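You operate a simulated robot arm through the tools that you are given. There is no shell and no other tool.

You run a simulated two-armed robot. Do the job below in one go: nothing can be reset, and whatever is moved stays where it is left.

TASK
Rough-set the pine seamer: curl knob to 25, flat knob to 75.
Fine: It is unplugged: try the green button first. Free each lever, and make it tight again after. Don't knock the guard; leave it unplugged.

The check looks at the end state, three seconds after you hand in, the way a careful person would. Anything else that was tipped, shoved, dropped, spilled or broken makes it a failure.

THE ROBOT
Two 7-joint arms with fingered hands on one trunk that stands fixed in place. Base frame: the origin is at the foot of the trunk, x ahead of it, y to its left, z up; the work surface is at about z = 720. Readings come in mm, rad, newtons and seconds.
The left shoulder is at [72, 153, 1359], the right one opposite. With the tool pointing down near the work surface each hand reaches from about 100 to 720 mm from the base axis, measured 20 degrees to its own side. Payload 4 kg a hand.
The TCP of each hand is the grasp point between the finger pads, 30 mm short of the fingertips. In the tool frame z runs along the fingers and y along their closing line. The gripper opens to 104 mm. The gripper's body begins 35 mm behind the TCP. The gripper is a hand of 3 fingers: y runs from the thumb to the fingers, the wrist lies at [-15, -104, -178] in the tool frame, and closing takes about 1.5 s.
Orientation is that of the tool frame in the base frame, as a unit quaternion [w, x, y, z]. With the fingers straight down and the wrist toward the robot, the tool's x, y and z point along [0, 1, 0], [1, 0, 0] and [0, 0, -1] of the base frame.

THE INTERFACE
- The arms move only by the tool drive_tool. It takes "left_targets", "right_targets" or both (then of equal length, played together; a hand with none holds still); each is a list of rows, each a list of 6 numbers: the shift along the base's x, y, z in mm, then the turn, a rotation vector about the base's x, y, z in rad. In form: [[x, y, z, wx, wy, wz], ...]. A call has 1 to 20 rows; each row shifts and turns the commanded pose from where the row before left it. "left_grip" and "right_grip" are, for a hand that has rows, the finger opening in mm, from 0 to 104, set as the call begins (left out, the last holds). A row lasts 0.2 s, in which the tool goes at most 50 mm and 0.15 rad; a call with a longer step from one row to the next is refused whole, and so is a gripper value outside its range. A pose out of reach is approached as far as the arm can. The call stops where the force on the tool passes 40 N (or 10 N more than at its start, if that is more) or the arm is blocked; 0.2 s more then pass. Each finger travels about 153 mm/s and halts on what it meets, pressing with about 25 N; the grip force reading is that of the motor and also rises with nothing between the fingers. The clock runs only during rows and for 0.2 s after the last one: add rows that do not move to give the fingers time. The reply holds the time, the measured pose of the TCP, the force on the tool along the base axes, the opening and the grip force, in the units named above and with some noise, with the torque about the TCP (base axes, N m) and any sound that the robot's microphone picked up.
- Cameras (640 x 400 px; columns grow to the right, rows downward): "scene" is now at [127.1, -27, 1605.4]; the picture's right is [-0.48, -0.88, -0.00], its down [-0.32, 0.18, -0.93] and it looks along [0.82, -0.44, -0.37] (base axes); focal length 214 px, centre (320, 200). "left" rides on the left gripper at [-64, -94, -117] in its tool frame; the picture's right is [-0.72, -0.33, 0.61], its down [0.64, -0.65, 0.40] and it looks along [0.27, 0.68, 0.68] (tool axes); focal length 238 px, centre (320, 200). "right" rides on the right gripper at [64, -94, -117] in its tool frame; the picture's right is [-0.72, 0.33, -0.61], its down [-0.64, -0.65, 0.40] and it looks along [-0.27, 0.68, 0.68] (tool axes); focal length 238 px, centre (320, 200). There is no depth. A picture from a camera that has moved, and an enlarged one, comes with that camera's place and axes in the base frame and with its lens. The place of the scene camera against the robot may be out by one fixed shift of up to 25 mm in any direction.
- grab_frame(camera): a new picture of that camera. The clock stands still meanwhile.
- slide_trunk(by): slides the trunk up (or, below 0, down) by that many mm; the arms and the scene camera ride with it, the base frame stays. It gives what a move gives, with no picture.
- move_fingers(index, middle, thumb_bend, thumb_turn, hand): sets how far each is bent, from 0 (flat) to 1 (curled in); at 0.3 the hand is open as for a grip, at 0.7 the pads meet at the TCP. One left out holds its place. A second passes; each finger stops where it meets its share of the squeeze, and holds until it gets a number again. A gripper value or a shape takes the hand back. It gives what a move gives, with no picture; readings hold the bend of each and the force on the fingers (four entries, about 0 where the hand has none), thumb and palm. thumb_turn goes from beside the hand (0) to across from the fingers (1), as for a grip.
- grasp_type(shape, hand): the hand has 3 fingers and takes this shape, open, in about a second: jaw (thumb against the fingers, like two jaws); tri (thumb and two fingers); tip (a fingertip pinch); poke (one finger out to press); point (the index stretched); flat (the hand flat); cup (the hand cupped); fist (a fist). The gripper value then closes the fingers along that shape, each until it touches; the sizes above hold for jaw. It gives what a move gives, with no picture.
- aim_head(pan, tilt): turns the head with the scene camera to pan (to the left, within 1.501 rad either way) and tilt (down, from -0.506 to 1.204), counted from straight ahead of the robot. It gives what a move gives.
- enlarge(camera, box): a new picture of the part [left, top, right, bottom] of that camera's present view, enlarged. The clock stands still meanwhile.
- finish_job(): hands the job in; it is judged then, once.

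Places have to be worked out from the pictures, the camera data and where the tool is seen. Open the grippers and draw the arms clear of the work before you hand the job in, unless the task says otherwise.

The tools are called as name(argument=value, ...) on one line, values as JSON. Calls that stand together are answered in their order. drive_tool: Moves the arms, as the interface text tells. Its arguments: {"type":"object","properties":{"left_targets":{"type":"array","items":{"type":"array","items":{"type":"number"}}},"left_grip":{"type":"number"},"right_targets":{"type":"array","items":{"type":"array","items":{"type":"number"}}},"right_grip":{"type":"number"}},"required":[]} The other tools are called the same way: slide_trunk (by) slides the trunk up or down; grasp_type (shape, hand) gives the hand a shape; move_fingers (index, middle, thumb_bend, thumb_turn, hand) moves the fingers one by one; aim_head (pan, tilt) turns the head that bears the scene camera; grab_frame (camera) takes a picture; enlarge (camera, box) takes an enlarged picture of a part of a camera's view; finish_job () hands the job in.

At the start:

```text
t: 0.0
left_eef_pos: [469.9, 9.0, 1572.5]
left_tcp_rot: [0.0, 0.706, 0.708, -0.001]
left_ft_force: [0.4, -0.2, -0.1]
left_wrist_torque: [0.01, -0.04, -0.02]
left_finger_gap: 103.7
left_gripper_force: 0.0
left_shape: jaw
left_bend: [0.3, 0.3, 0.3, 0.98]
left_finger forces: [0.0, 0.1, 0.0, 0.1, 0.0, 0.1]
right_eef_pos: [385.9, -412.1, 1573.3]
right_tcp_rot: [-0.001, 0.707, 0.707, 0.0]
right_ft_force: [0.4, 0.5, -0.4]
right_wrist_torque: [0.0, -0.03, 0.02]
right_finger_gap: 103.6
right_gripper_force: 0.1
right_shape: jaw
right_bend: [0.3, 0.3, 0.3, 0.98]
right_finger forces: [0.0, 0.0, 0.0, 0.0, 0.0, 0.1]
trunk travel left (down, up): [-775.0, 165.0]
head pan, tilt: [-0.496, 0.375]
```

scene: 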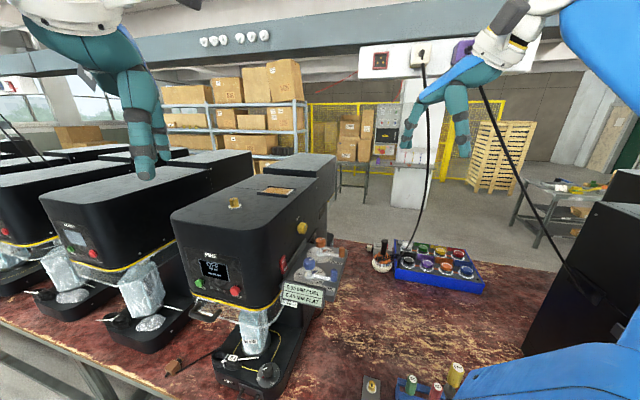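
right: 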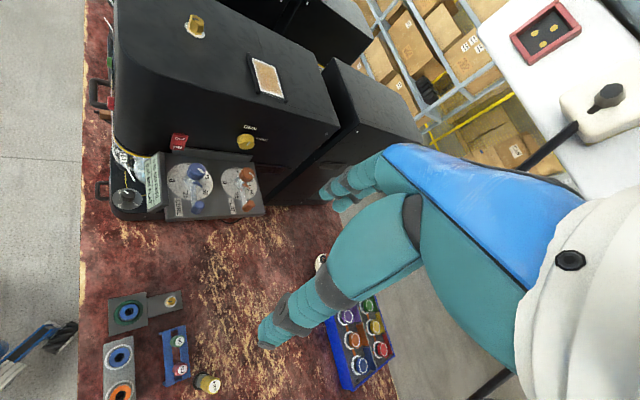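
left: 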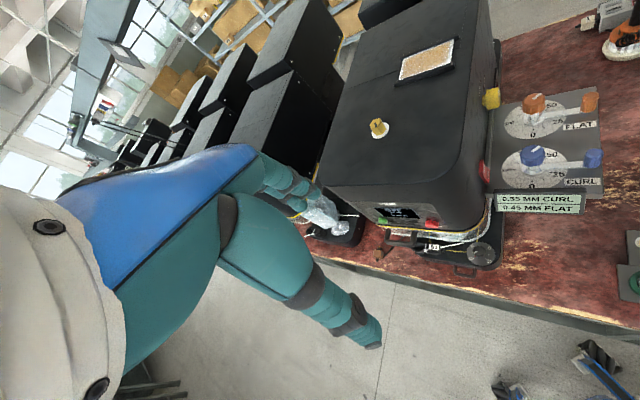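

The first pictures show the machine labelled PINE with a side panel carrying two knobs (blue CURL, orange FLAT) and levers. I take enlarged views to learn the details before moving.

enlarge(camera="scene", box=[170, 180, 350, 300])

enlarge(camera="left", box=[460, 70, 640, 230])

enlarge(camera="right", box=[90, 110, 290, 240])

```text
3.33 times, centred on (260, 240) of scene
camera zoom: at [127.1, -27.0, 1605.4], right [-0.48, -0.88, 0.0], down [-0.32, 0.18, -0.93], along [0.82, -0.44, -0.37], focal length 715 px, centre (520, 67)
```

zoom: 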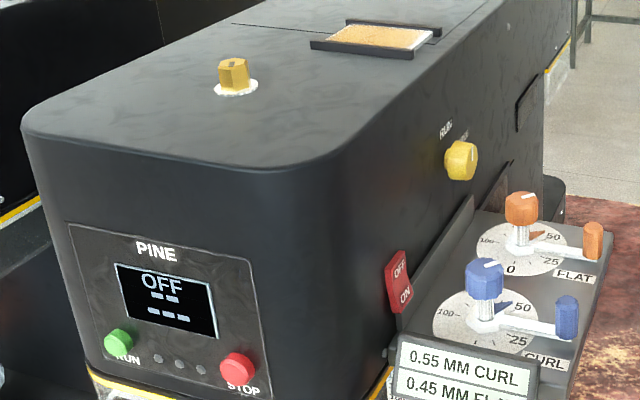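

```text
2.50 times, centred on (550, 150) of left
camera zoom: at [375.9, -55.6, 1689.6], right [-0.33, -0.72, -0.61], down [-0.65, 0.64, -0.4], along [0.68, 0.27, -0.68], focal length 596 px, centre (-255, 325)
```

zoom: 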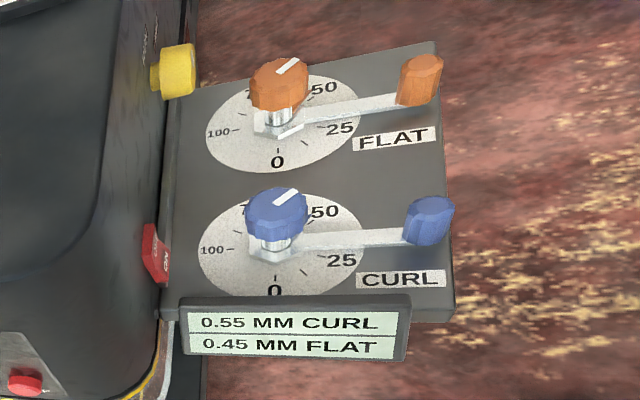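

```text
3.08 times, centred on (190, 175) of right
camera zoom: at [293.5, -349.0, 1689.9], right [0.33, -0.72, 0.61], down [-0.65, -0.64, -0.4], along [0.68, -0.27, -0.68], focal length 733 px, centre (720, 277)
```

zoom: 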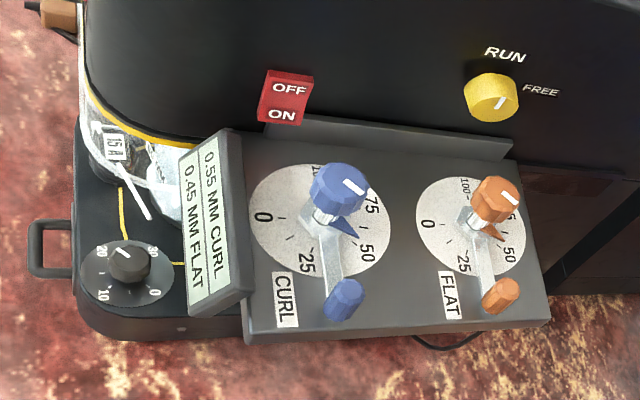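

The curl knob triangulates to about [585, -256, 1214] and the green button to about [678, 44, 1190], so the machine front faces roughly (-0.73, +0.68). I look closer at the front, the guard, and the dials.

enlarge(camera="scene", box=[180, 270, 340, 400])

enlarge(camera="scene", box=[270, 220, 360, 310])

enlarge(camera="left", box=[300, 160, 520, 280])

enlarge(camera="right", box=[155, 145, 275, 225])

```text
3.08 times, centred on (260, 335) of scene
camera zoom: at [127.1, -27.0, 1605.4], right [-0.48, -0.88, 0.0], down [-0.32, 0.18, -0.93], along [0.82, -0.44, -0.37], focal length 660 px, centre (505, -215)
```

zoom: 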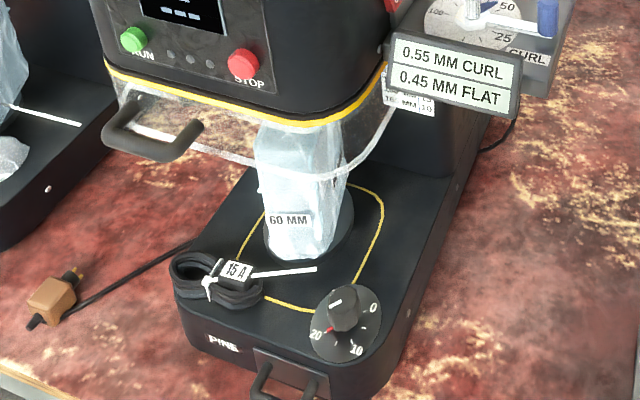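

```text
4.44 times, centred on (315, 265) of scene
camera zoom: at [127.1, -27.0, 1605.4], right [-0.48, -0.88, 0.0], down [-0.32, 0.18, -0.93], along [0.82, -0.44, -0.37], focal length 953 px, centre (342, -89)
```

zoom: 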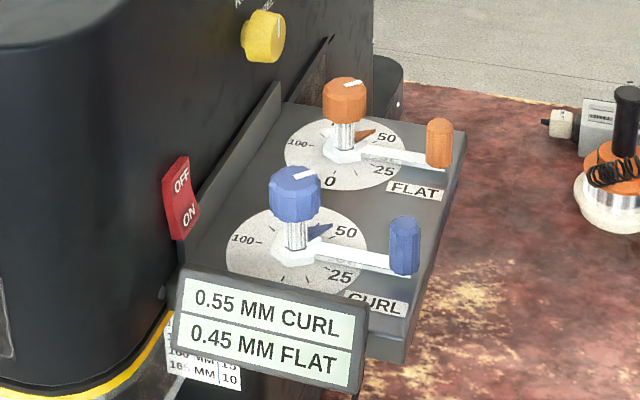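

```text
2.91 times, centred on (410, 220) of left
camera zoom: at [375.9, -55.6, 1689.6], right [-0.33, -0.72, -0.61], down [-0.65, 0.64, -0.4], along [0.68, 0.27, -0.68], focal length 693 px, centre (58, 142)
```

zoom: 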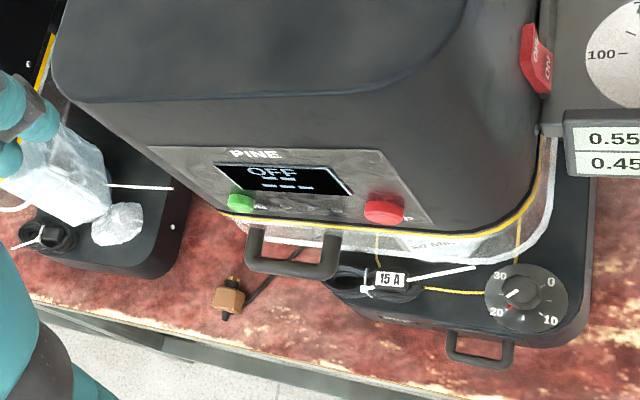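

```text
5.00 times, centred on (215, 185) of right
camera zoom: at [293.5, -349.0, 1689.9], right [0.33, -0.72, 0.61], down [-0.65, -0.64, -0.4], along [0.68, -0.27, -0.68], focal length 1192 px, centre (845, 275)
```

zoom: 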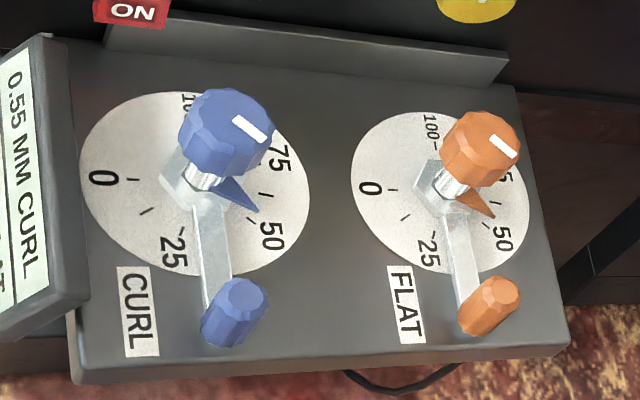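

The dial values run counter-clockwise (seen from above), with pointers near 55 on both, and levers pointing away from the machine; the guard is the clear shield with a handle below the green button. First I form a poking finger on the left hand and see where its tip shows up.

grasp_type(shape="poke", hand="left")

grab_frame(camera="left")

grab_frame(camera="scene")

```text
t: 0.9
left_eef_pos: [469.1, 8.7, 1574.4]
left_tcp_rot: [0.0, 0.707, 0.707, -0.001]
left_ft_force: [0.5, 0.3, -0.6]
left_wrist_torque: [0.01, -0.03, -0.01]
left_finger_gap: 0.0
left_gripper_force: 0.0
left_shape: poke
left_bend: [0.7, 0.7, 1.0, 1.0]
left_finger forces: [0.0, 0.0, 0.0, 0.1, 0.1, 0.0]
right_eef_pos: [385.2, -411.5, 1574.5]
right_tcp_rot: [0.0, 0.707, 0.707, 0.0]
right_ft_force: [0.1, 0.0, -0.6]
right_wrist_torque: [-0.01, -0.03, -0.04]
right_finger_gap: 103.7
right_gripper_force: 0.0
right_shape: jaw
right_bend: [0.3, 0.3, 0.3, 0.98]
right_finger forces: [0.0, 0.1, 0.1, 0.0, 0.0, 0.0]
trunk travel left (down, up): [-775.0, 165.0]
head pan, tilt: [-0.496, 0.375]
```

```text
taken
camera left: at [374.6, -54.6, 1690.0], right [-0.33, -0.72, -0.61], down [-0.65, 0.64, -0.4], along [0.68, 0.27, -0.68], focal length 238 px, centre (320, 200)
```

left: 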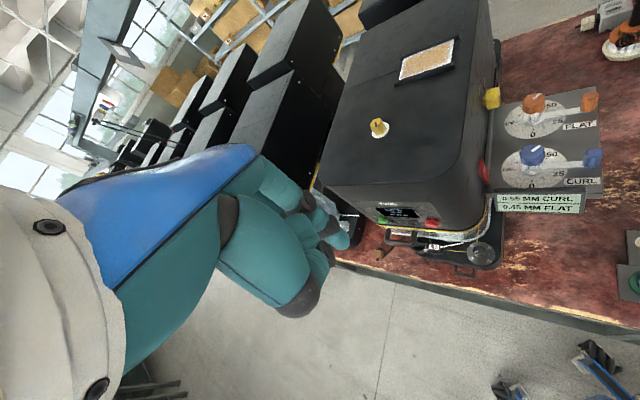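

```text
taken
camera scene: at [127.1, -27.0, 1605.4], right [-0.48, -0.88, 0.0], down [-0.32, 0.18, -0.93], along [0.82, -0.44, -0.37], focal length 214 px, centre (320, 200)
```

scene: 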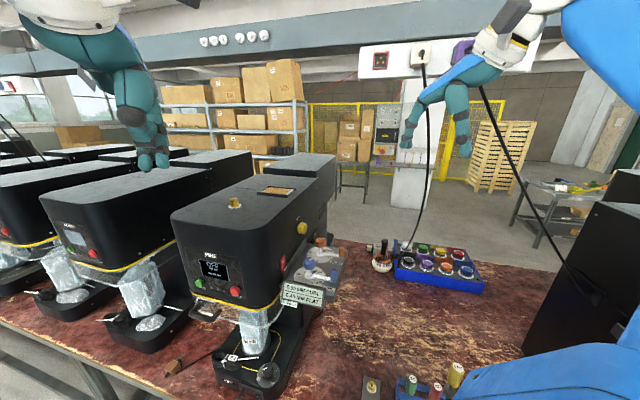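

In "poke" both fingers come forward together about 30 mm past the TCP. I try "point" to see whether a single finger extends instead.

grasp_type(shape="point", hand="left")

enlarge(camera="left", box=[200, 120, 400, 320])

enlarge(camera="scene", box=[60, 0, 240, 200])

```text
t: 1.8
left_eef_pos: [468.1, 9.3, 1573.4]
left_tcp_rot: [0.0, 0.707, 0.708, -0.001]
left_ft_force: [0.0, -0.2, -0.2]
left_wrist_torque: [-0.02, -0.03, -0.04]
left_finger_gap: 0.1
left_gripper_force: 0.0
left_shape: point
left_bend: [0.2, 1.0, 0.98, 0.88]
left_finger forces: [0.0, 0.0, 0.1, 0.0, 0.0, 0.0]
right_eef_pos: [384.1, -412.0, 1574.1]
right_tcp_rot: [0.0, 0.707, 0.707, 0.0]
right_ft_force: [0.4, 0.3, 0.4]
right_wrist_torque: [-0.05, -0.04, -0.03]
right_finger_gap: 103.7
right_gripper_force: 0.2
right_shape: jaw
right_bend: [0.3, 0.3, 0.3, 0.98]
right_finger forces: [0.1, 0.0, 0.1, 0.0, 0.0, 0.0]
trunk travel left (down, up): [-775.0, 165.0]
head pan, tilt: [-0.496, 0.375]
```

```text
2.00 times, centred on (300, 220) of left
camera zoom: at [374.5, -54.6, 1690.0], right [-0.33, -0.72, -0.61], down [-0.65, 0.64, -0.4], along [0.68, 0.27, -0.68], focal length 477 px, centre (360, 160)
```

zoom: 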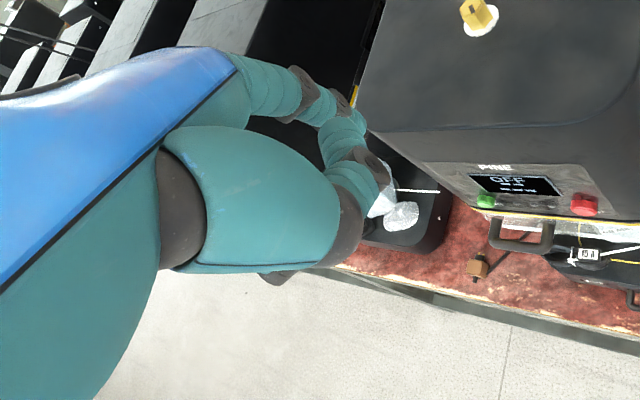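

```text
2.00 times, centred on (150, 100) of scene
camera zoom: at [127.1, -27.0, 1605.4], right [-0.48, -0.88, 0.0], down [-0.32, 0.18, -0.93], along [0.82, -0.44, -0.37], focal length 429 px, centre (660, 400)
```

zoom: 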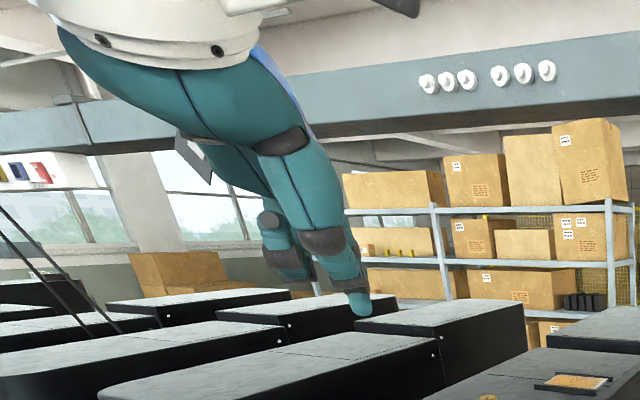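

"Point" puts the index far off the tool axis, so I go back to "poke", whose tips lie on the tool axis. Then I swing the left hand in front of the panel face, yawed to face it, to view it up close.

grasp_type(shape="poke", hand="left")

drive_tool(left_targets=[[12, 23.5, -25.5, 0, 0, -0.125], [12, 23.5, -25.5, 0, 0, -0.125], [12, 23.5, -25.5, 0, 0, -0.125], [12, 23.5, -25.5, 0, 0, -0.125], [12, 23.5, -25.5, 0, 0, -0.125], [12, 23.5, -25.5, 0, 0, -0.125]])

grab_frame(camera="left")

grab_frame(camera="scene")

```text
t: 2.7
left_eef_pos: [468.3, 9.7, 1574.0]
left_tcp_rot: [0.0, 0.707, 0.708, -0.001]
left_ft_force: [-0.2, 0.5, 0.4]
left_wrist_torque: [-0.02, 0.05, 0.0]
left_finger_gap: 0.0
left_gripper_force: 0.0
left_shape: poke
left_bend: [0.7, 0.7, 1.0, 1.0]
left_finger forces: [0.0, 0.0, 0.1, 0.1, 0.0, 0.0]
right_eef_pos: [384.6, -410.4, 1573.9]
right_tcp_rot: [0.0, 0.707, 0.707, -0.001]
right_ft_force: [0.3, 0.4, 0.0]
right_wrist_torque: [-0.02, 0.0, -0.02]
right_finger_gap: 103.9
right_gripper_force: 0.1
right_shape: jaw
right_bend: [0.3, 0.3, 0.3, 0.98]
right_finger forces: [0.1, 0.0, 0.0, 0.0, 0.0, 0.0]
trunk travel left (down, up): [-775.0, 165.0]
head pan, tilt: [-0.496, 0.375]
```

```text
t: 4.1
left_eef_pos: [542.0, 150.0, 1421.0]
left_tcp_rot: [0.0, 0.917, 0.399, -0.002]
left_ft_force: [-0.5, -0.4, 0.7]
left_wrist_torque: [-0.02, 0.0, 0.0]
left_finger_gap: 0.0
left_gripper_force: 0.1
left_shape: poke
left_bend: [0.7, 0.7, 1.0, 1.0]
left_finger forces: [0.1, 0.0, 0.0, 0.1, 0.0, 0.0]
right_eef_pos: [385.9, -408.0, 1574.0]
right_tcp_rot: [0.0, 0.707, 0.707, -0.002]
right_ft_force: [0.8, 0.3, -0.5]
right_wrist_torque: [0.0, 0.01, -0.01]
right_finger_gap: 103.3
right_gripper_force: 0.1
right_shape: jaw
right_bend: [0.3, 0.3, 0.3, 0.98]
right_finger forces: [0.0, 0.1, 0.0, 0.0, 0.0, 0.0]
trunk travel left (down, up): [-775.0, 165.0]
head pan, tilt: [-0.496, 0.375]
```

```text
taken
camera left: at [430.1, 169.0, 1537.1], right [-0.73, -0.31, -0.61], down [-0.04, 0.91, -0.41], along [0.68, -0.27, -0.68], focal length 238 px, centre (320, 200)
```

left: 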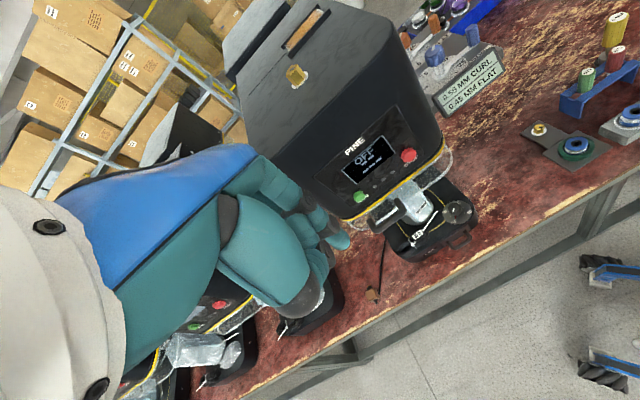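

```text
taken
camera scene: at [128.8, -23.0, 1605.4], right [-0.48, -0.88, 0.0], down [-0.33, 0.17, -0.93], along [0.82, -0.44, -0.37], focal length 214 px, centre (320, 200)
```

scene: 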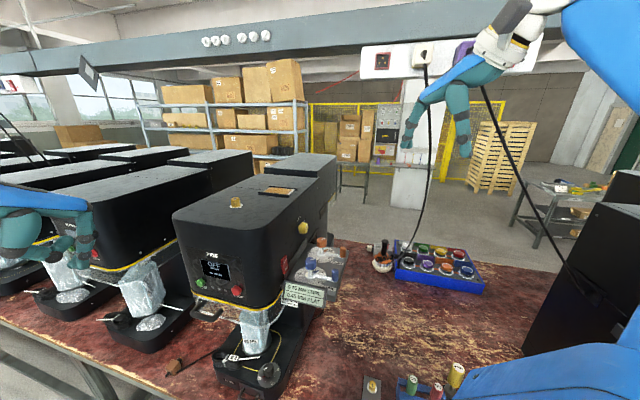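

The green button now triangulates to about [678, 21, 1194] and the red one to [600, -59, 1199], so the front's inward direction is about [0.716, -0.698, 0]. I enlarge the current left view to locate the guard handle and read the panel from here.

enlarge(camera="left", box=[300, 110, 500, 270])

enlarge(camera="left", box=[400, 0, 540, 120])

enlarge(camera="scene", box=[180, 240, 300, 340])

```text
2.50 times, centred on (400, 190) of left
camera zoom: at [430.1, 169.0, 1537.1], right [-0.73, -0.31, -0.61], down [-0.04, 0.91, -0.41], along [0.68, -0.27, -0.68], focal length 596 px, centre (120, 225)
```

zoom: 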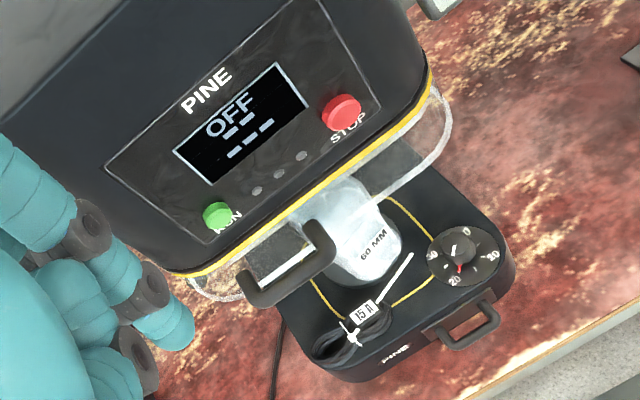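

```text
3.33 times, centred on (470, 60) of left
camera zoom: at [430.1, 169.0, 1537.1], right [-0.73, -0.31, -0.61], down [-0.04, 0.91, -0.41], along [0.68, -0.27, -0.68], focal length 794 px, centre (-180, 667)
```

zoom: 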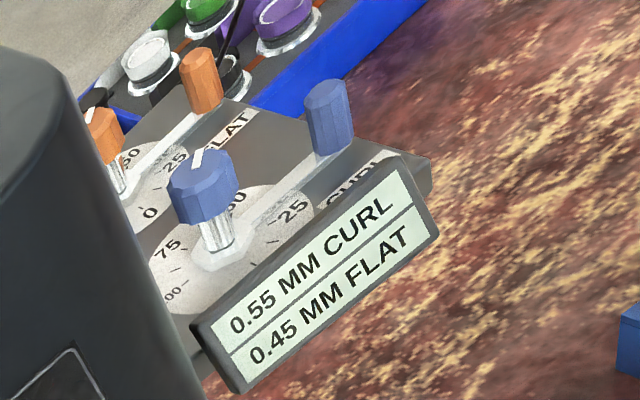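

```text
4.00 times, centred on (240, 290) of scene
camera zoom: at [128.8, -23.0, 1605.4], right [-0.48, -0.88, 0.0], down [-0.33, 0.17, -0.93], along [0.82, -0.44, -0.37], focal length 858 px, centre (640, -160)
```

zoom: 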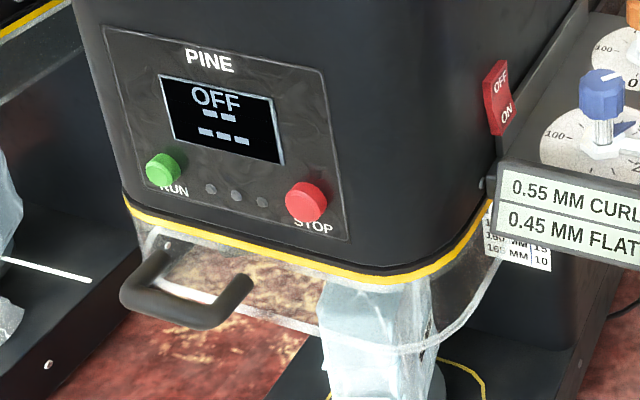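

The guard handle bar sits near [662, 35, 1087], about 107 mm below and 20 mm in front of the green button, so I come at the button from above at ~35° down. I pitch the left hand up and go to a standoff about 100 mm in front of the button.

drive_tool(left_targets=[[6.6, -6, -30, 0, 0, -0.03], [6.6, -6, -30, -0.0964, -0.0975, 0], [6.6, -6, -30, -0.0964, -0.0975, 0], [6.6, -6, -30, -0.0964, -0.0975, 0], [6.6, -6, -30, -0.0964, -0.0975, 0], [6.6, -6, -30, -0.0964, -0.0975, 0], [6.6, -6, -30, -0.0964, -0.0975, 0], [0, 0, 0, -0.0964, -0.0975, 0]])

grab_frame(camera="left")

grab_frame(camera="scene")

```text
t: 5.9
left_eef_pos: [585.8, 110.5, 1209.3]
left_tcp_rot: [0.426, 0.819, 0.343, 0.176]
left_ft_force: [0.3, -0.4, -0.7]
left_wrist_torque: [0.0, 0.01, 0.03]
left_finger_gap: 0.2
left_gripper_force: 0.1
left_shape: poke
left_bend: [0.7, 0.7, 1.0, 1.0]
left_finger forces: [0.0, 0.0, 0.0, 0.0, 0.1, 0.0]
right_eef_pos: [383.1, -410.1, 1574.4]
right_tcp_rot: [0.0, 0.708, 0.706, 0.0]
right_ft_force: [-0.2, 0.0, -0.6]
right_wrist_torque: [-0.01, 0.03, -0.02]
right_finger_gap: 103.5
right_gripper_force: 0.0
right_shape: jaw
right_bend: [0.3, 0.3, 0.3, 0.98]
right_finger forces: [0.0, 0.0, 0.0, 0.0, 0.1, 0.0]
trunk travel left (down, up): [-775.0, 165.0]
head pan, tilt: [-0.496, 0.375]
```

```text
taken
camera left: at [434.5, 169.6, 1198.8], right [-0.28, -0.73, -0.62], down [0.42, 0.48, -0.77], along [0.86, -0.47, 0.17], focal length 238 px, centre (320, 200)
```

left: 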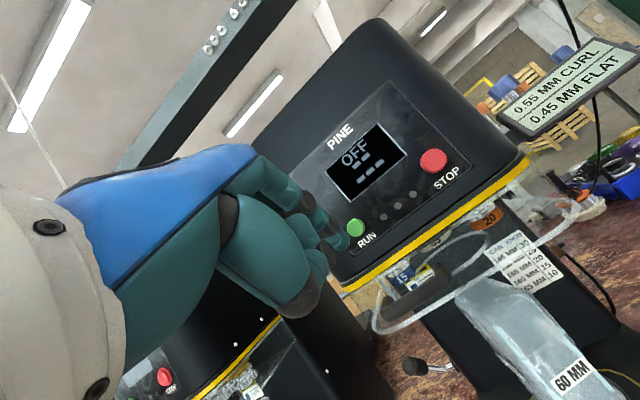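

```text
taken
camera scene: at [126.6, -24.7, 1605.5], right [-0.48, -0.88, 0.0], down [-0.32, 0.17, -0.93], along [0.82, -0.44, -0.37], focal length 214 px, centre (320, 200)
```

scene: 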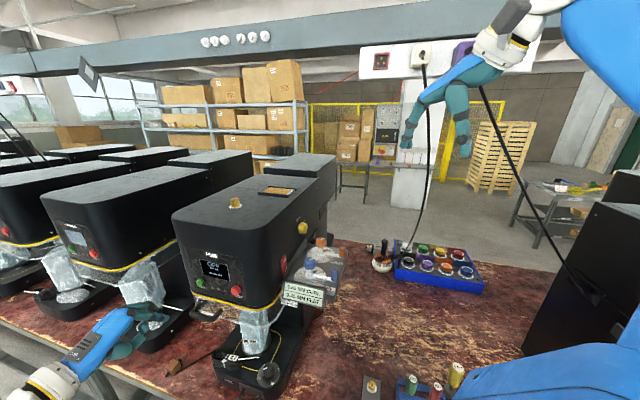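

The button is dead ahead of the fingertips (offset under ~3 mm), about 104 mm away. I advance 85 mm along the face normal and check.

drive_tool(left_targets=[[15.3, -14.75, 0.5, 0, 0, 0], [15.3, -14.75, 0.5, 0, 0, 0], [15.3, -14.75, 0.5, 0, 0, 0], [15.3, -14.75, 0.5, 0, 0, 0], [0, 0, 0, 0, 0, 0]])

enlarge(camera="left", box=[220, 140, 420, 300])

enlarge(camera="scene", box=[120, 220, 280, 340])

```text
t: 7.1
left_eef_pos: [647.1, 49.8, 1213.7]
left_tcp_rot: [0.426, 0.819, 0.342, 0.176]
left_ft_force: [0.2, -0.5, 0.7]
left_wrist_torque: [0.03, 0.0, -0.01]
left_finger_gap: 0.0
left_gripper_force: 0.0
left_shape: poke
left_bend: [0.7, 0.7, 1.0, 1.0]
left_finger forces: [0.1, 0.1, 0.1, 0.1, 0.0, 0.0]
right_eef_pos: [384.0, -411.1, 1572.7]
right_tcp_rot: [0.0, 0.707, 0.707, 0.0]
right_ft_force: [0.1, 0.1, -1.1]
right_wrist_torque: [0.0, 0.01, 0.04]
right_finger_gap: 103.8
right_gripper_force: 0.0
right_shape: jaw
right_bend: [0.3, 0.3, 0.3, 0.98]
right_finger forces: [0.1, 0.0, 0.0, 0.0, 0.0, 0.0]
trunk travel left (down, up): [-775.0, 165.0]
head pan, tilt: [-0.496, 0.375]
```

```text
2.50 times, centred on (320, 220) of left
camera zoom: at [495.6, 109.0, 1203.1], right [-0.28, -0.73, -0.62], down [0.42, 0.49, -0.77], along [0.86, -0.48, 0.17], focal length 596 px, centre (320, 150)
```

zoom: 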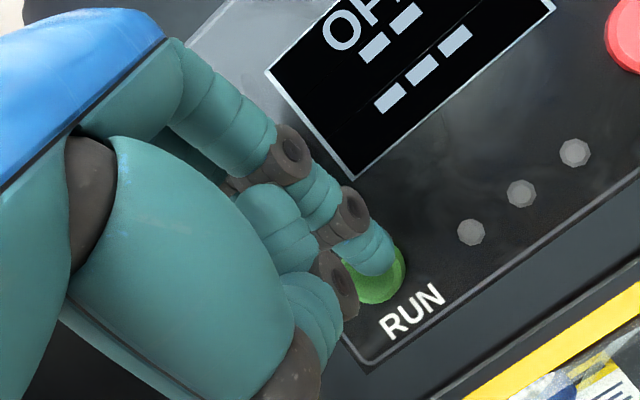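

```text
3.33 times, centred on (200, 280) of scene
camera zoom: at [127.4, -26.0, 1605.4], right [-0.48, -0.88, 0.0], down [-0.32, 0.18, -0.93], along [0.82, -0.44, -0.37], focal length 715 px, centre (720, -67)
```

zoom: 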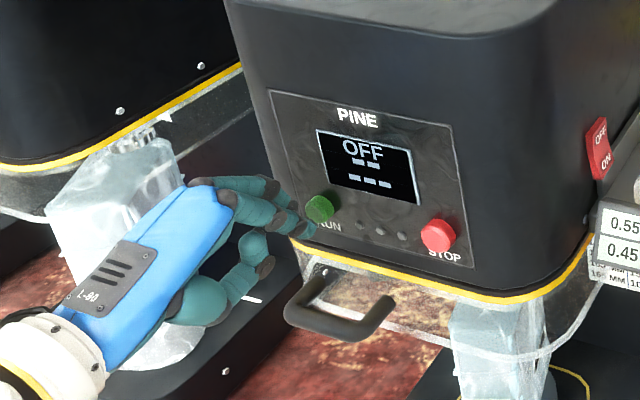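

The fingertips line up with the green button, roughly 20 mm short of it and about 3 mm high. I push in slowly, watching the force.

drive_tool(left_targets=[[2.9, -2.8, -1, 0, 0, 0], [2.9, -2.8, -1, 0, 0, 0], [2.9, -2.8, -1, 0, 0, 0], [2.2, -2.1, 0, 0, 0, 0], [2.2, -2.1, 0, 0, 0, 0]])

enlarge(camera="left", box=[220, 140, 420, 300])

```text
t: 8.3
left_eef_pos: [657.1, 38.4, 1209.9]
left_tcp_rot: [0.427, 0.819, 0.342, 0.176]
left_ft_force: [-4.9, 2.2, -0.6]
left_wrist_torque: [0.07, 0.08, -0.06]
left_finger_gap: 0.0
left_gripper_force: 0.1
left_shape: poke
left_bend: [0.7, 0.7, 1.0, 1.0]
left_finger forces: [4.9, 0.0, 0.1, 0.0, 0.0, 0.0]
right_eef_pos: [382.0, -408.5, 1575.6]
right_tcp_rot: [0.001, 0.707, 0.707, 0.0]
right_ft_force: [-0.5, -0.2, 0.3]
right_wrist_torque: [-0.03, 0.0, 0.02]
right_finger_gap: 103.6
right_gripper_force: 0.1
right_shape: jaw
right_bend: [0.3, 0.3, 0.3, 0.98]
right_finger forces: [0.0, 0.0, 0.1, 0.1, 0.1, 0.1]
trunk travel left (down, up): [-775.0, 165.0]
head pan, tilt: [-0.496, 0.375]
heard: click
```

```text
2.50 times, centred on (320, 220) of left
camera zoom: at [506.8, 98.3, 1199.6], right [-0.28, -0.73, -0.62], down [0.42, 0.48, -0.77], along [0.86, -0.48, 0.17], focal length 596 px, centre (320, 150)
```

zoom: 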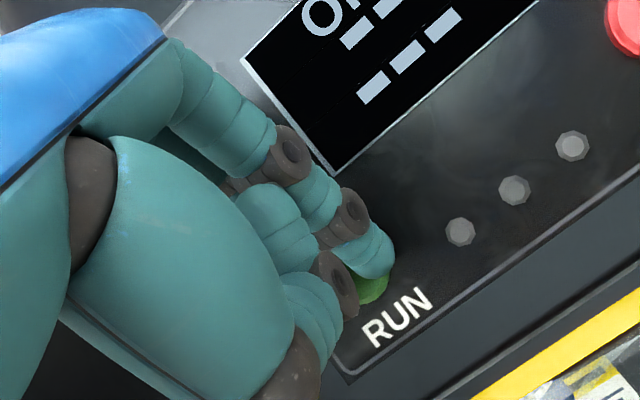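

A click was heard with about 5 N on the index finger, and the display still reads OFF, so the green button did nothing, as expected. I back straight out along the normal and then rise clear.

drive_tool(left_targets=[[-10, 9.7, 0, 0, 0, 0], [-20, 19.4, 0, 0, 0, 0], [-25, 24, 0, 0, 0, 0], [-25, 24, 10, 0, 0, 0], [-25, 24, 20, 0, 0, 0], [-15, 15, 30, 0, 0, 0]])

enlarge(camera="scene", box=[160, 180, 360, 320])

grab_frame(camera="left")

```text
t: 9.7
left_eef_pos: [538.9, 153.1, 1270.6]
left_tcp_rot: [0.426, 0.819, 0.342, 0.177]
left_ft_force: [0.0, -0.5, 0.0]
left_wrist_torque: [0.04, 0.0, 0.06]
left_finger_gap: 0.0
left_gripper_force: 0.1
left_shape: poke
left_bend: [0.7, 0.7, 1.0, 1.0]
left_finger forces: [0.1, 0.1, 0.1, 0.0, 0.0, 0.0]
right_eef_pos: [382.5, -411.8, 1575.5]
right_tcp_rot: [0.001, 0.707, 0.708, 0.0]
right_ft_force: [0.1, -0.5, 0.0]
right_wrist_torque: [0.01, -0.1, 0.0]
right_finger_gap: 103.8
right_gripper_force: 0.1
right_shape: jaw
right_bend: [0.3, 0.3, 0.3, 0.98]
right_finger forces: [0.1, 0.0, 0.0, 0.1, 0.0, 0.0]
trunk travel left (down, up): [-775.0, 165.0]
head pan, tilt: [-0.496, 0.375]
```

```text
2.86 times, centred on (260, 250) of scene
camera zoom: at [124.5, -25.2, 1605.6], right [-0.48, -0.88, 0.0], down [-0.32, 0.17, -0.93], along [0.82, -0.44, -0.37], focal length 613 px, centre (491, 57)
```

zoom: 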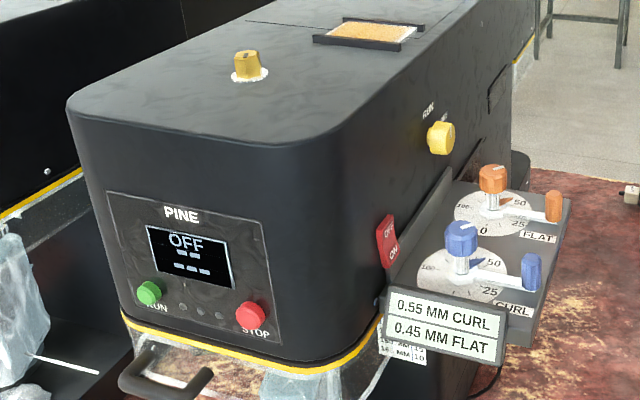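

```text
taken
camera left: at [386.9, 213.4, 1259.2], right [-0.28, -0.73, -0.62], down [0.42, 0.48, -0.77], along [0.86, -0.48, 0.17], focal length 238 px, centre (320, 200)
```

left: 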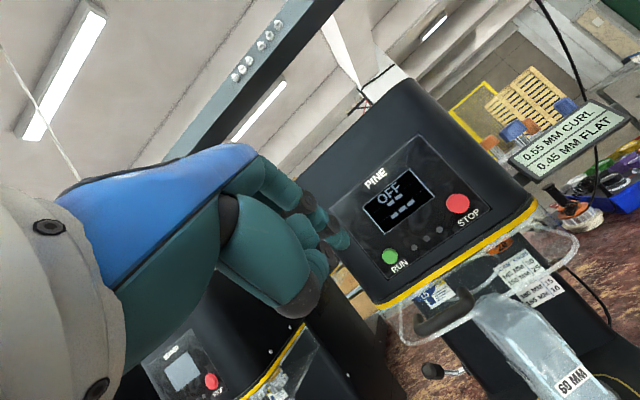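

The left hand is clear. From the two wrist views I get the curl knob top at about [586, -258, 1228], flat knob top [663, -336, 1229], lever handles ~72 mm out from each axis with tops near z 1211. I form a closed finger pair on the right hand and bring it above the curl lever for a close look.

grasp_type(shape="poke", hand="right")

drive_tool(right_targets=[[25, 16.8, -28.8, 0, 0, -0.131], [25, 16.8, -28.8, 0, 0, -0.131], [25, 16.8, -28.8, 0, 0, -0.131], [25, 16.8, -28.8, 0, 0, -0.131], [25, 16.8, -28.8, 0, 0, -0.131], [25, 16.8, -28.8, 0, 0, -0.131]])

grab_frame(camera="right")

grab_frame(camera="scene")

```text
t: 10.6
left_eef_pos: [540.0, 153.6, 1269.7]
left_tcp_rot: [0.426, 0.819, 0.342, 0.176]
left_ft_force: [0.2, -0.3, 0.3]
left_wrist_torque: [-0.03, -0.02, 0.0]
left_finger_gap: 0.2
left_gripper_force: 0.0
left_shape: poke
left_bend: [0.7, 0.7, 1.0, 1.0]
left_finger forces: [0.0, 0.0, 0.0, 0.0, 0.0, 0.0]
right_eef_pos: [384.9, -410.3, 1574.4]
right_tcp_rot: [0.0, 0.707, 0.707, 0.0]
right_ft_force: [-0.6, -0.2, 0.4]
right_wrist_torque: [0.01, 0.02, -0.01]
right_finger_gap: 0.1
right_gripper_force: 0.1
right_shape: poke
right_bend: [0.7, 0.7, 1.0, 1.0]
right_finger forces: [0.0, 0.0, 0.0, 0.1, 0.0, 0.1]
trunk travel left (down, up): [-775.0, 165.0]
head pan, tilt: [-0.496, 0.375]
```

```text
t: 12.0
left_eef_pos: [543.7, 157.4, 1267.6]
left_tcp_rot: [0.426, 0.818, 0.343, 0.175]
left_ft_force: [-0.5, 0.7, -0.9]
left_wrist_torque: [-0.01, -0.03, -0.03]
left_finger_gap: 0.2
left_gripper_force: 0.0
left_shape: poke
left_bend: [0.7, 0.7, 1.0, 1.0]
left_finger forces: [0.0, 0.0, 0.1, 0.1, 0.0, 0.1]
right_eef_pos: [537.6, -303.7, 1399.1]
right_tcp_rot: [0.001, 0.924, 0.382, -0.002]
right_ft_force: [0.4, -0.2, 0.3]
right_wrist_torque: [0.01, 0.06, -0.04]
right_finger_gap: 0.3
right_gripper_force: 0.0
right_shape: poke
right_bend: [0.7, 0.7, 1.0, 1.0]
right_finger forces: [0.0, 0.0, 0.1, 0.0, 0.1, 0.1]
trunk travel left (down, up): [-775.0, 165.0]
head pan, tilt: [-0.496, 0.375]
```

```text
taken
camera right: at [518.9, -191.3, 1515.6], right [-0.28, -0.74, 0.62], down [-0.92, 0.01, -0.4], along [0.29, -0.68, -0.68], focal length 238 px, centre (320, 200)
```

right: 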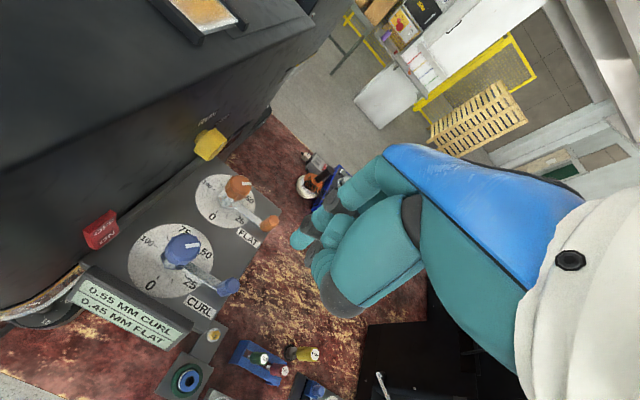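

```text
taken
camera scene: at [131.4, -21.2, 1605.1], right [-0.48, -0.88, 0.0], down [-0.33, 0.17, -0.93], along [0.82, -0.44, -0.37], focal length 214 px, centre (320, 200)
```

scene: 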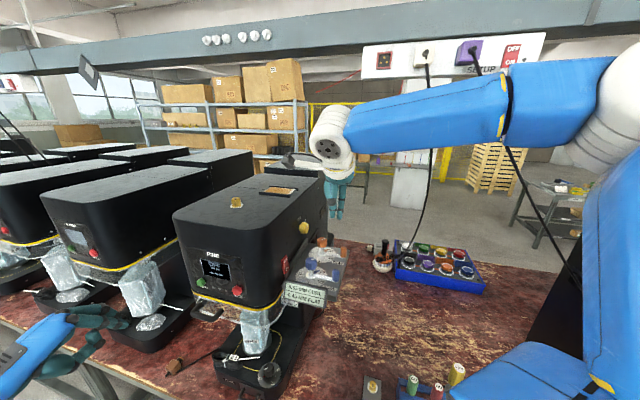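

The right hand is above the panel and I can see both dials from the front. I enlarge this view for positions and readings.

enlarge(camera="right", box=[70, 160, 290, 350])

enlarge(camera="right", box=[240, 140, 440, 330])

enlarge(camera="scene", box=[270, 130, 370, 310])

```text
2.11 times, centred on (180, 255) of right
camera zoom: at [518.9, -191.3, 1515.6], right [-0.28, -0.74, 0.62], down [-0.92, 0.01, -0.4], along [0.29, -0.68, -0.68], focal length 502 px, centre (615, 84)
```

zoom: 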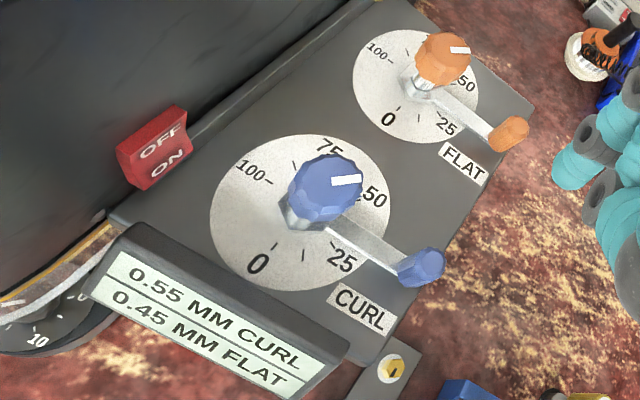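

```text
2.11 times, centred on (340, 235) of right
camera zoom: at [518.9, -191.3, 1515.6], right [-0.28, -0.74, 0.62], down [-0.92, 0.01, -0.4], along [0.29, -0.68, -0.68], focal length 502 px, centre (278, 126)
```

zoom: 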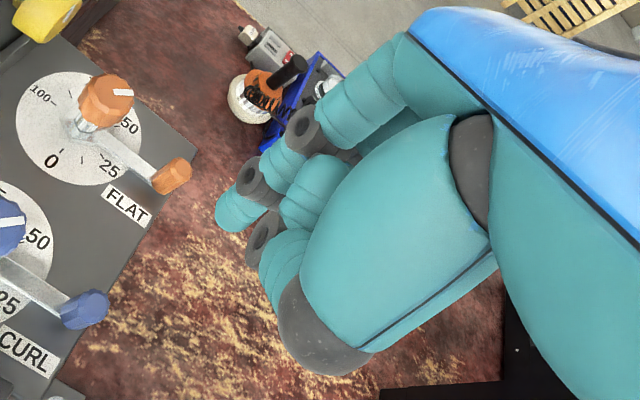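

```text
2.22 times, centred on (320, 220) of scene
camera zoom: at [131.4, -21.2, 1605.1], right [-0.48, -0.88, 0.0], down [-0.33, 0.17, -0.93], along [0.82, -0.44, -0.37], focal length 477 px, centre (320, 156)
```

zoom: 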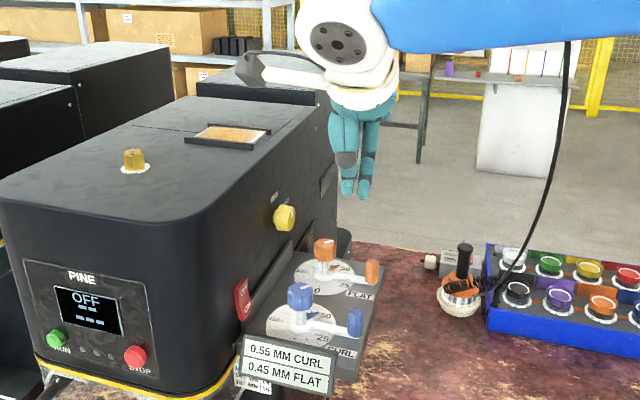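

The lever handle top is near [536, -310, 1212] and the dial plane near z 1171; the label plate's top edge is about 52 mm in front of the curl axis at z 1190. I lower the closed fingers into the gap on the front side of the curl handle, tips at about z 1194.

drive_tool(right_targets=[[-8.4, 6, -33, 0, 0, 0], [-8.4, 6, -33, 0, 0, 0], [-8.4, 6, -33, 0, 0, 0], [0, 0, -25, 0, 0, 0], [0, 0, -20, 0, 0, 0], [0, 0, 0, 0, 0, 0]])

grab_frame(camera="right")

enlarge(camera="scene", box=[270, 180, 370, 310])

```text
t: 13.4
left_eef_pos: [542.5, 155.3, 1269.5]
left_tcp_rot: [0.426, 0.819, 0.342, 0.176]
left_ft_force: [-0.6, 0.4, 0.0]
left_wrist_torque: [-0.01, 0.02, 0.0]
left_finger_gap: 0.0
left_gripper_force: 0.1
left_shape: poke
left_bend: [0.7, 0.7, 1.0, 1.0]
left_finger forces: [0.0, 0.0, 0.0, 0.1, 0.1, 0.0]
right_eef_pos: [510.7, -289.4, 1255.1]
right_tcp_rot: [0.001, 0.924, 0.383, -0.001]
right_ft_force: [0.1, 0.9, -1.1]
right_wrist_torque: [-0.03, 0.0, 0.02]
right_finger_gap: 0.3
right_gripper_force: 0.1
right_shape: poke
right_bend: [0.7, 0.7, 1.0, 1.0]
right_finger forces: [0.1, 0.0, 0.0, 0.0, 0.1, 0.0]
trunk travel left (down, up): [-775.0, 165.0]
head pan, tilt: [-0.496, 0.375]
```

```text
taken
camera right: at [490.1, -178.7, 1372.0], right [-0.28, -0.74, 0.61], down [-0.91, 0.01, -0.4], along [0.29, -0.67, -0.68], focal length 238 px, centre (320, 200)
```

right: 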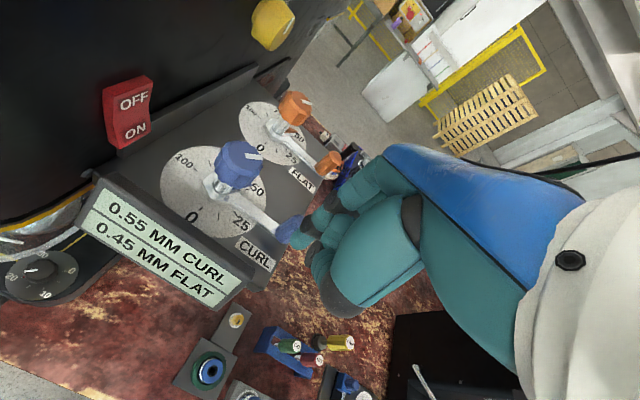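

```text
3.08 times, centred on (320, 245) of scene
camera zoom: at [127.8, -24.3, 1605.4], right [-0.48, -0.88, 0.0], down [-0.32, 0.17, -0.93], along [0.82, -0.44, -0.37], focal length 660 px, centre (320, 62)
```

zoom: 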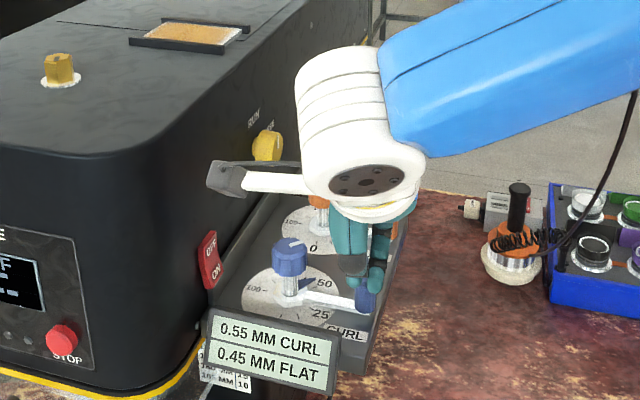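

The camera bracket on this hand must stay clear of the machine body later (body top is near z 1365), which I note for gripping the knobs. I check the finger-to-handle clearance here before lowering the last 30 mm.

enlarge(camera="right", box=[220, 140, 380, 280])

enlarge(camera="scene", box=[300, 230, 350, 300])

```text
2.86 times, centred on (300, 210) of right
camera zoom: at [490.1, -178.7, 1372.0], right [-0.28, -0.74, 0.61], down [-0.91, 0.01, -0.4], along [0.29, -0.67, -0.68], focal length 681 px, centre (377, 171)
```

zoom: 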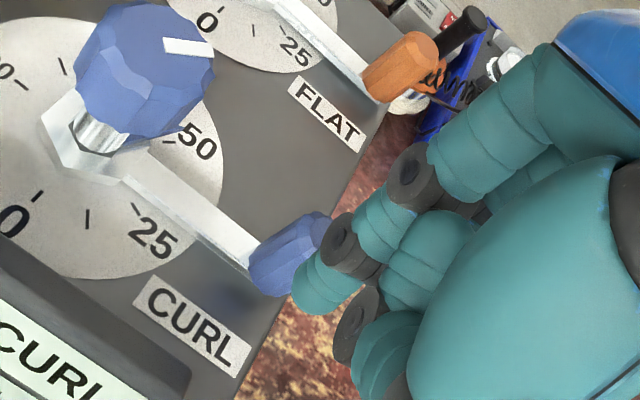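

```text
5.71 times, centred on (325, 265) of scene
camera zoom: at [127.8, -24.3, 1605.4], right [-0.48, -0.88, 0.0], down [-0.32, 0.17, -0.93], along [0.82, -0.44, -0.37], focal length 1226 px, centre (291, -171)
```

zoom: 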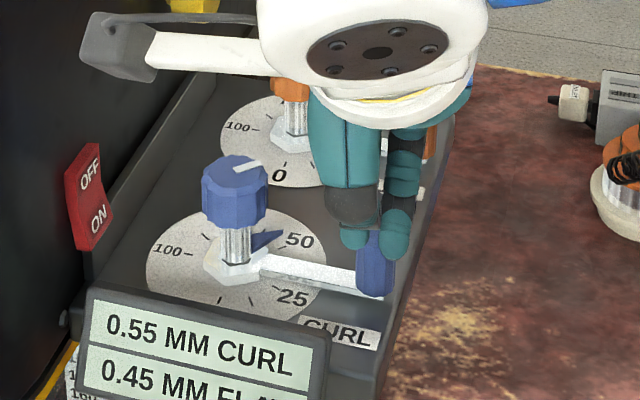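

I need to be sure which side of the handle the fingertips are on, so I enlarge more tightly.

enlarge(camera="scene", box=[320, 250, 345, 270])

enlarge(camera="right", box=[270, 190, 350, 250])

```text
16.00 times, centred on (332, 260) of scene
camera zoom: at [127.8, -24.3, 1605.4], right [-0.48, -0.88, 0.0], down [-0.32, 0.17, -0.93], along [0.82, -0.44, -0.37], focal length 3432 px, centre (120, -760)
```

zoom: 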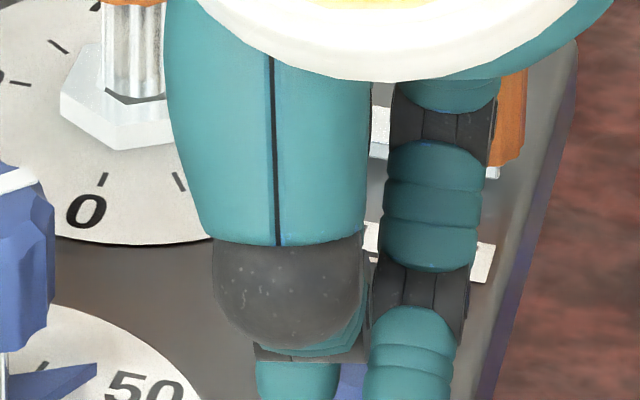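

```text
6.67 times, centred on (310, 220) of right
camera zoom: at [490.1, -178.7, 1372.0], right [-0.28, -0.74, 0.61], down [-0.91, 0.01, -0.4], along [0.29, -0.67, -0.68], focal length 1589 px, centre (387, 67)
```

zoom: 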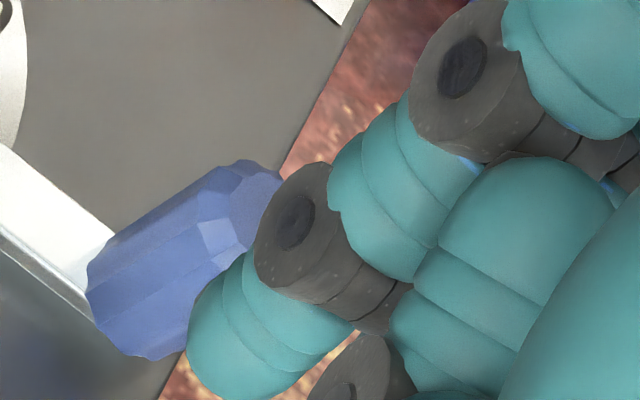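

enlarge(camera="scene", box=[320, 264, 345, 284])

```text
16.00 times, centred on (332, 274) of scene
camera zoom: at [127.8, -24.3, 1605.4], right [-0.48, -0.88, 0.0], down [-0.32, 0.17, -0.93], along [0.82, -0.44, -0.37], focal length 3432 px, centre (120, -984)
```

zoom: 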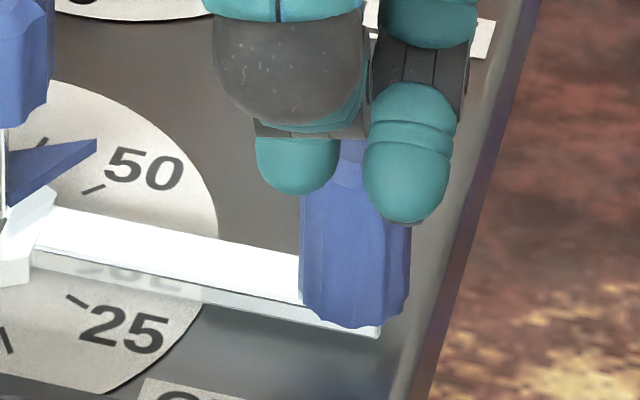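

The fingers are on the front side of the handle (they occlude it from both cameras) with about 12 mm clearance. I lower them 32 mm so the tips sit beside the handle.

drive_tool(right_targets=[[0, 0, -8, 0, 0, 0], [0, 0, -8, 0, 0, 0], [0, 0, -8, 0, 0, 0], [0, 0, -8, 0, 0, 0], [0, 0, 0, 0, 0, 0]])

enlarge(camera="right", box=[180, 120, 360, 280])

enlarge(camera="scene", box=[290, 230, 350, 300])

```text
t: 14.6
left_eef_pos: [541.2, 154.2, 1270.7]
left_tcp_rot: [0.426, 0.818, 0.343, 0.177]
left_ft_force: [-0.1, -0.9, -0.4]
left_wrist_torque: [-0.04, -0.01, -0.01]
left_finger_gap: 0.0
left_gripper_force: 0.0
left_shape: poke
left_bend: [0.7, 0.7, 1.0, 1.0]
left_finger forces: [0.0, 0.0, 0.0, 0.0, 0.0, 0.0]
right_eef_pos: [508.7, -290.1, 1224.7]
right_tcp_rot: [0.0, 0.924, 0.383, -0.001]
right_ft_force: [0.7, -0.1, 1.1]
right_wrist_torque: [0.01, 0.0, -0.01]
right_finger_gap: 0.2
right_gripper_force: 0.1
right_shape: poke
right_bend: [0.7, 0.7, 1.0, 1.0]
right_finger forces: [0.0, 0.1, 0.0, 0.0, 0.1, 0.0]
trunk travel left (down, up): [-775.0, 165.0]
head pan, tilt: [-0.496, 0.375]
```

```text
2.50 times, centred on (270, 200) of right
camera zoom: at [489.7, -179.1, 1341.3], right [-0.28, -0.74, 0.61], down [-0.91, 0.01, -0.4], along [0.29, -0.67, -0.68], focal length 596 px, centre (445, 200)
```

zoom: 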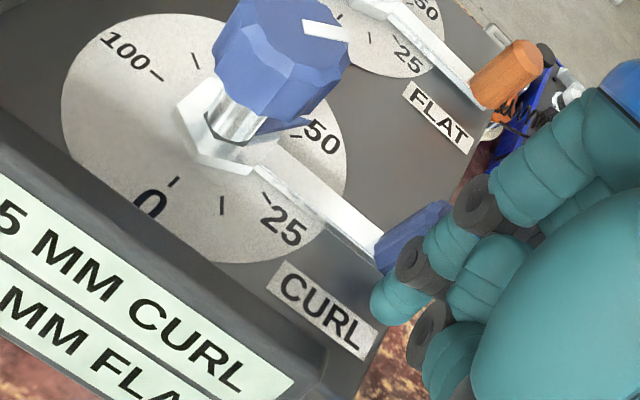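

```text
5.71 times, centred on (320, 265) of scene
camera zoom: at [127.5, -23.8, 1605.4], right [-0.48, -0.88, 0.0], down [-0.32, 0.17, -0.93], along [0.82, -0.44, -0.37], focal length 1226 px, centre (320, -171)
```

zoom: 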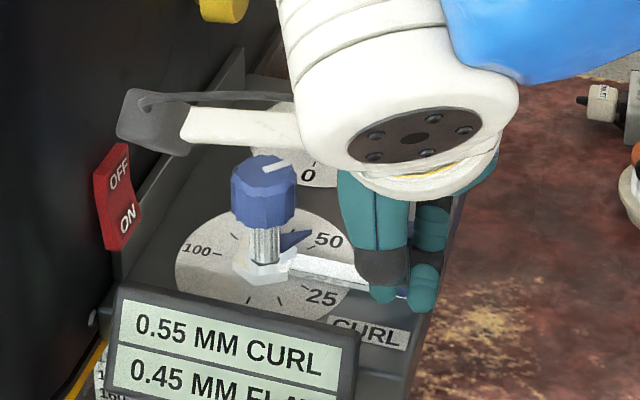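

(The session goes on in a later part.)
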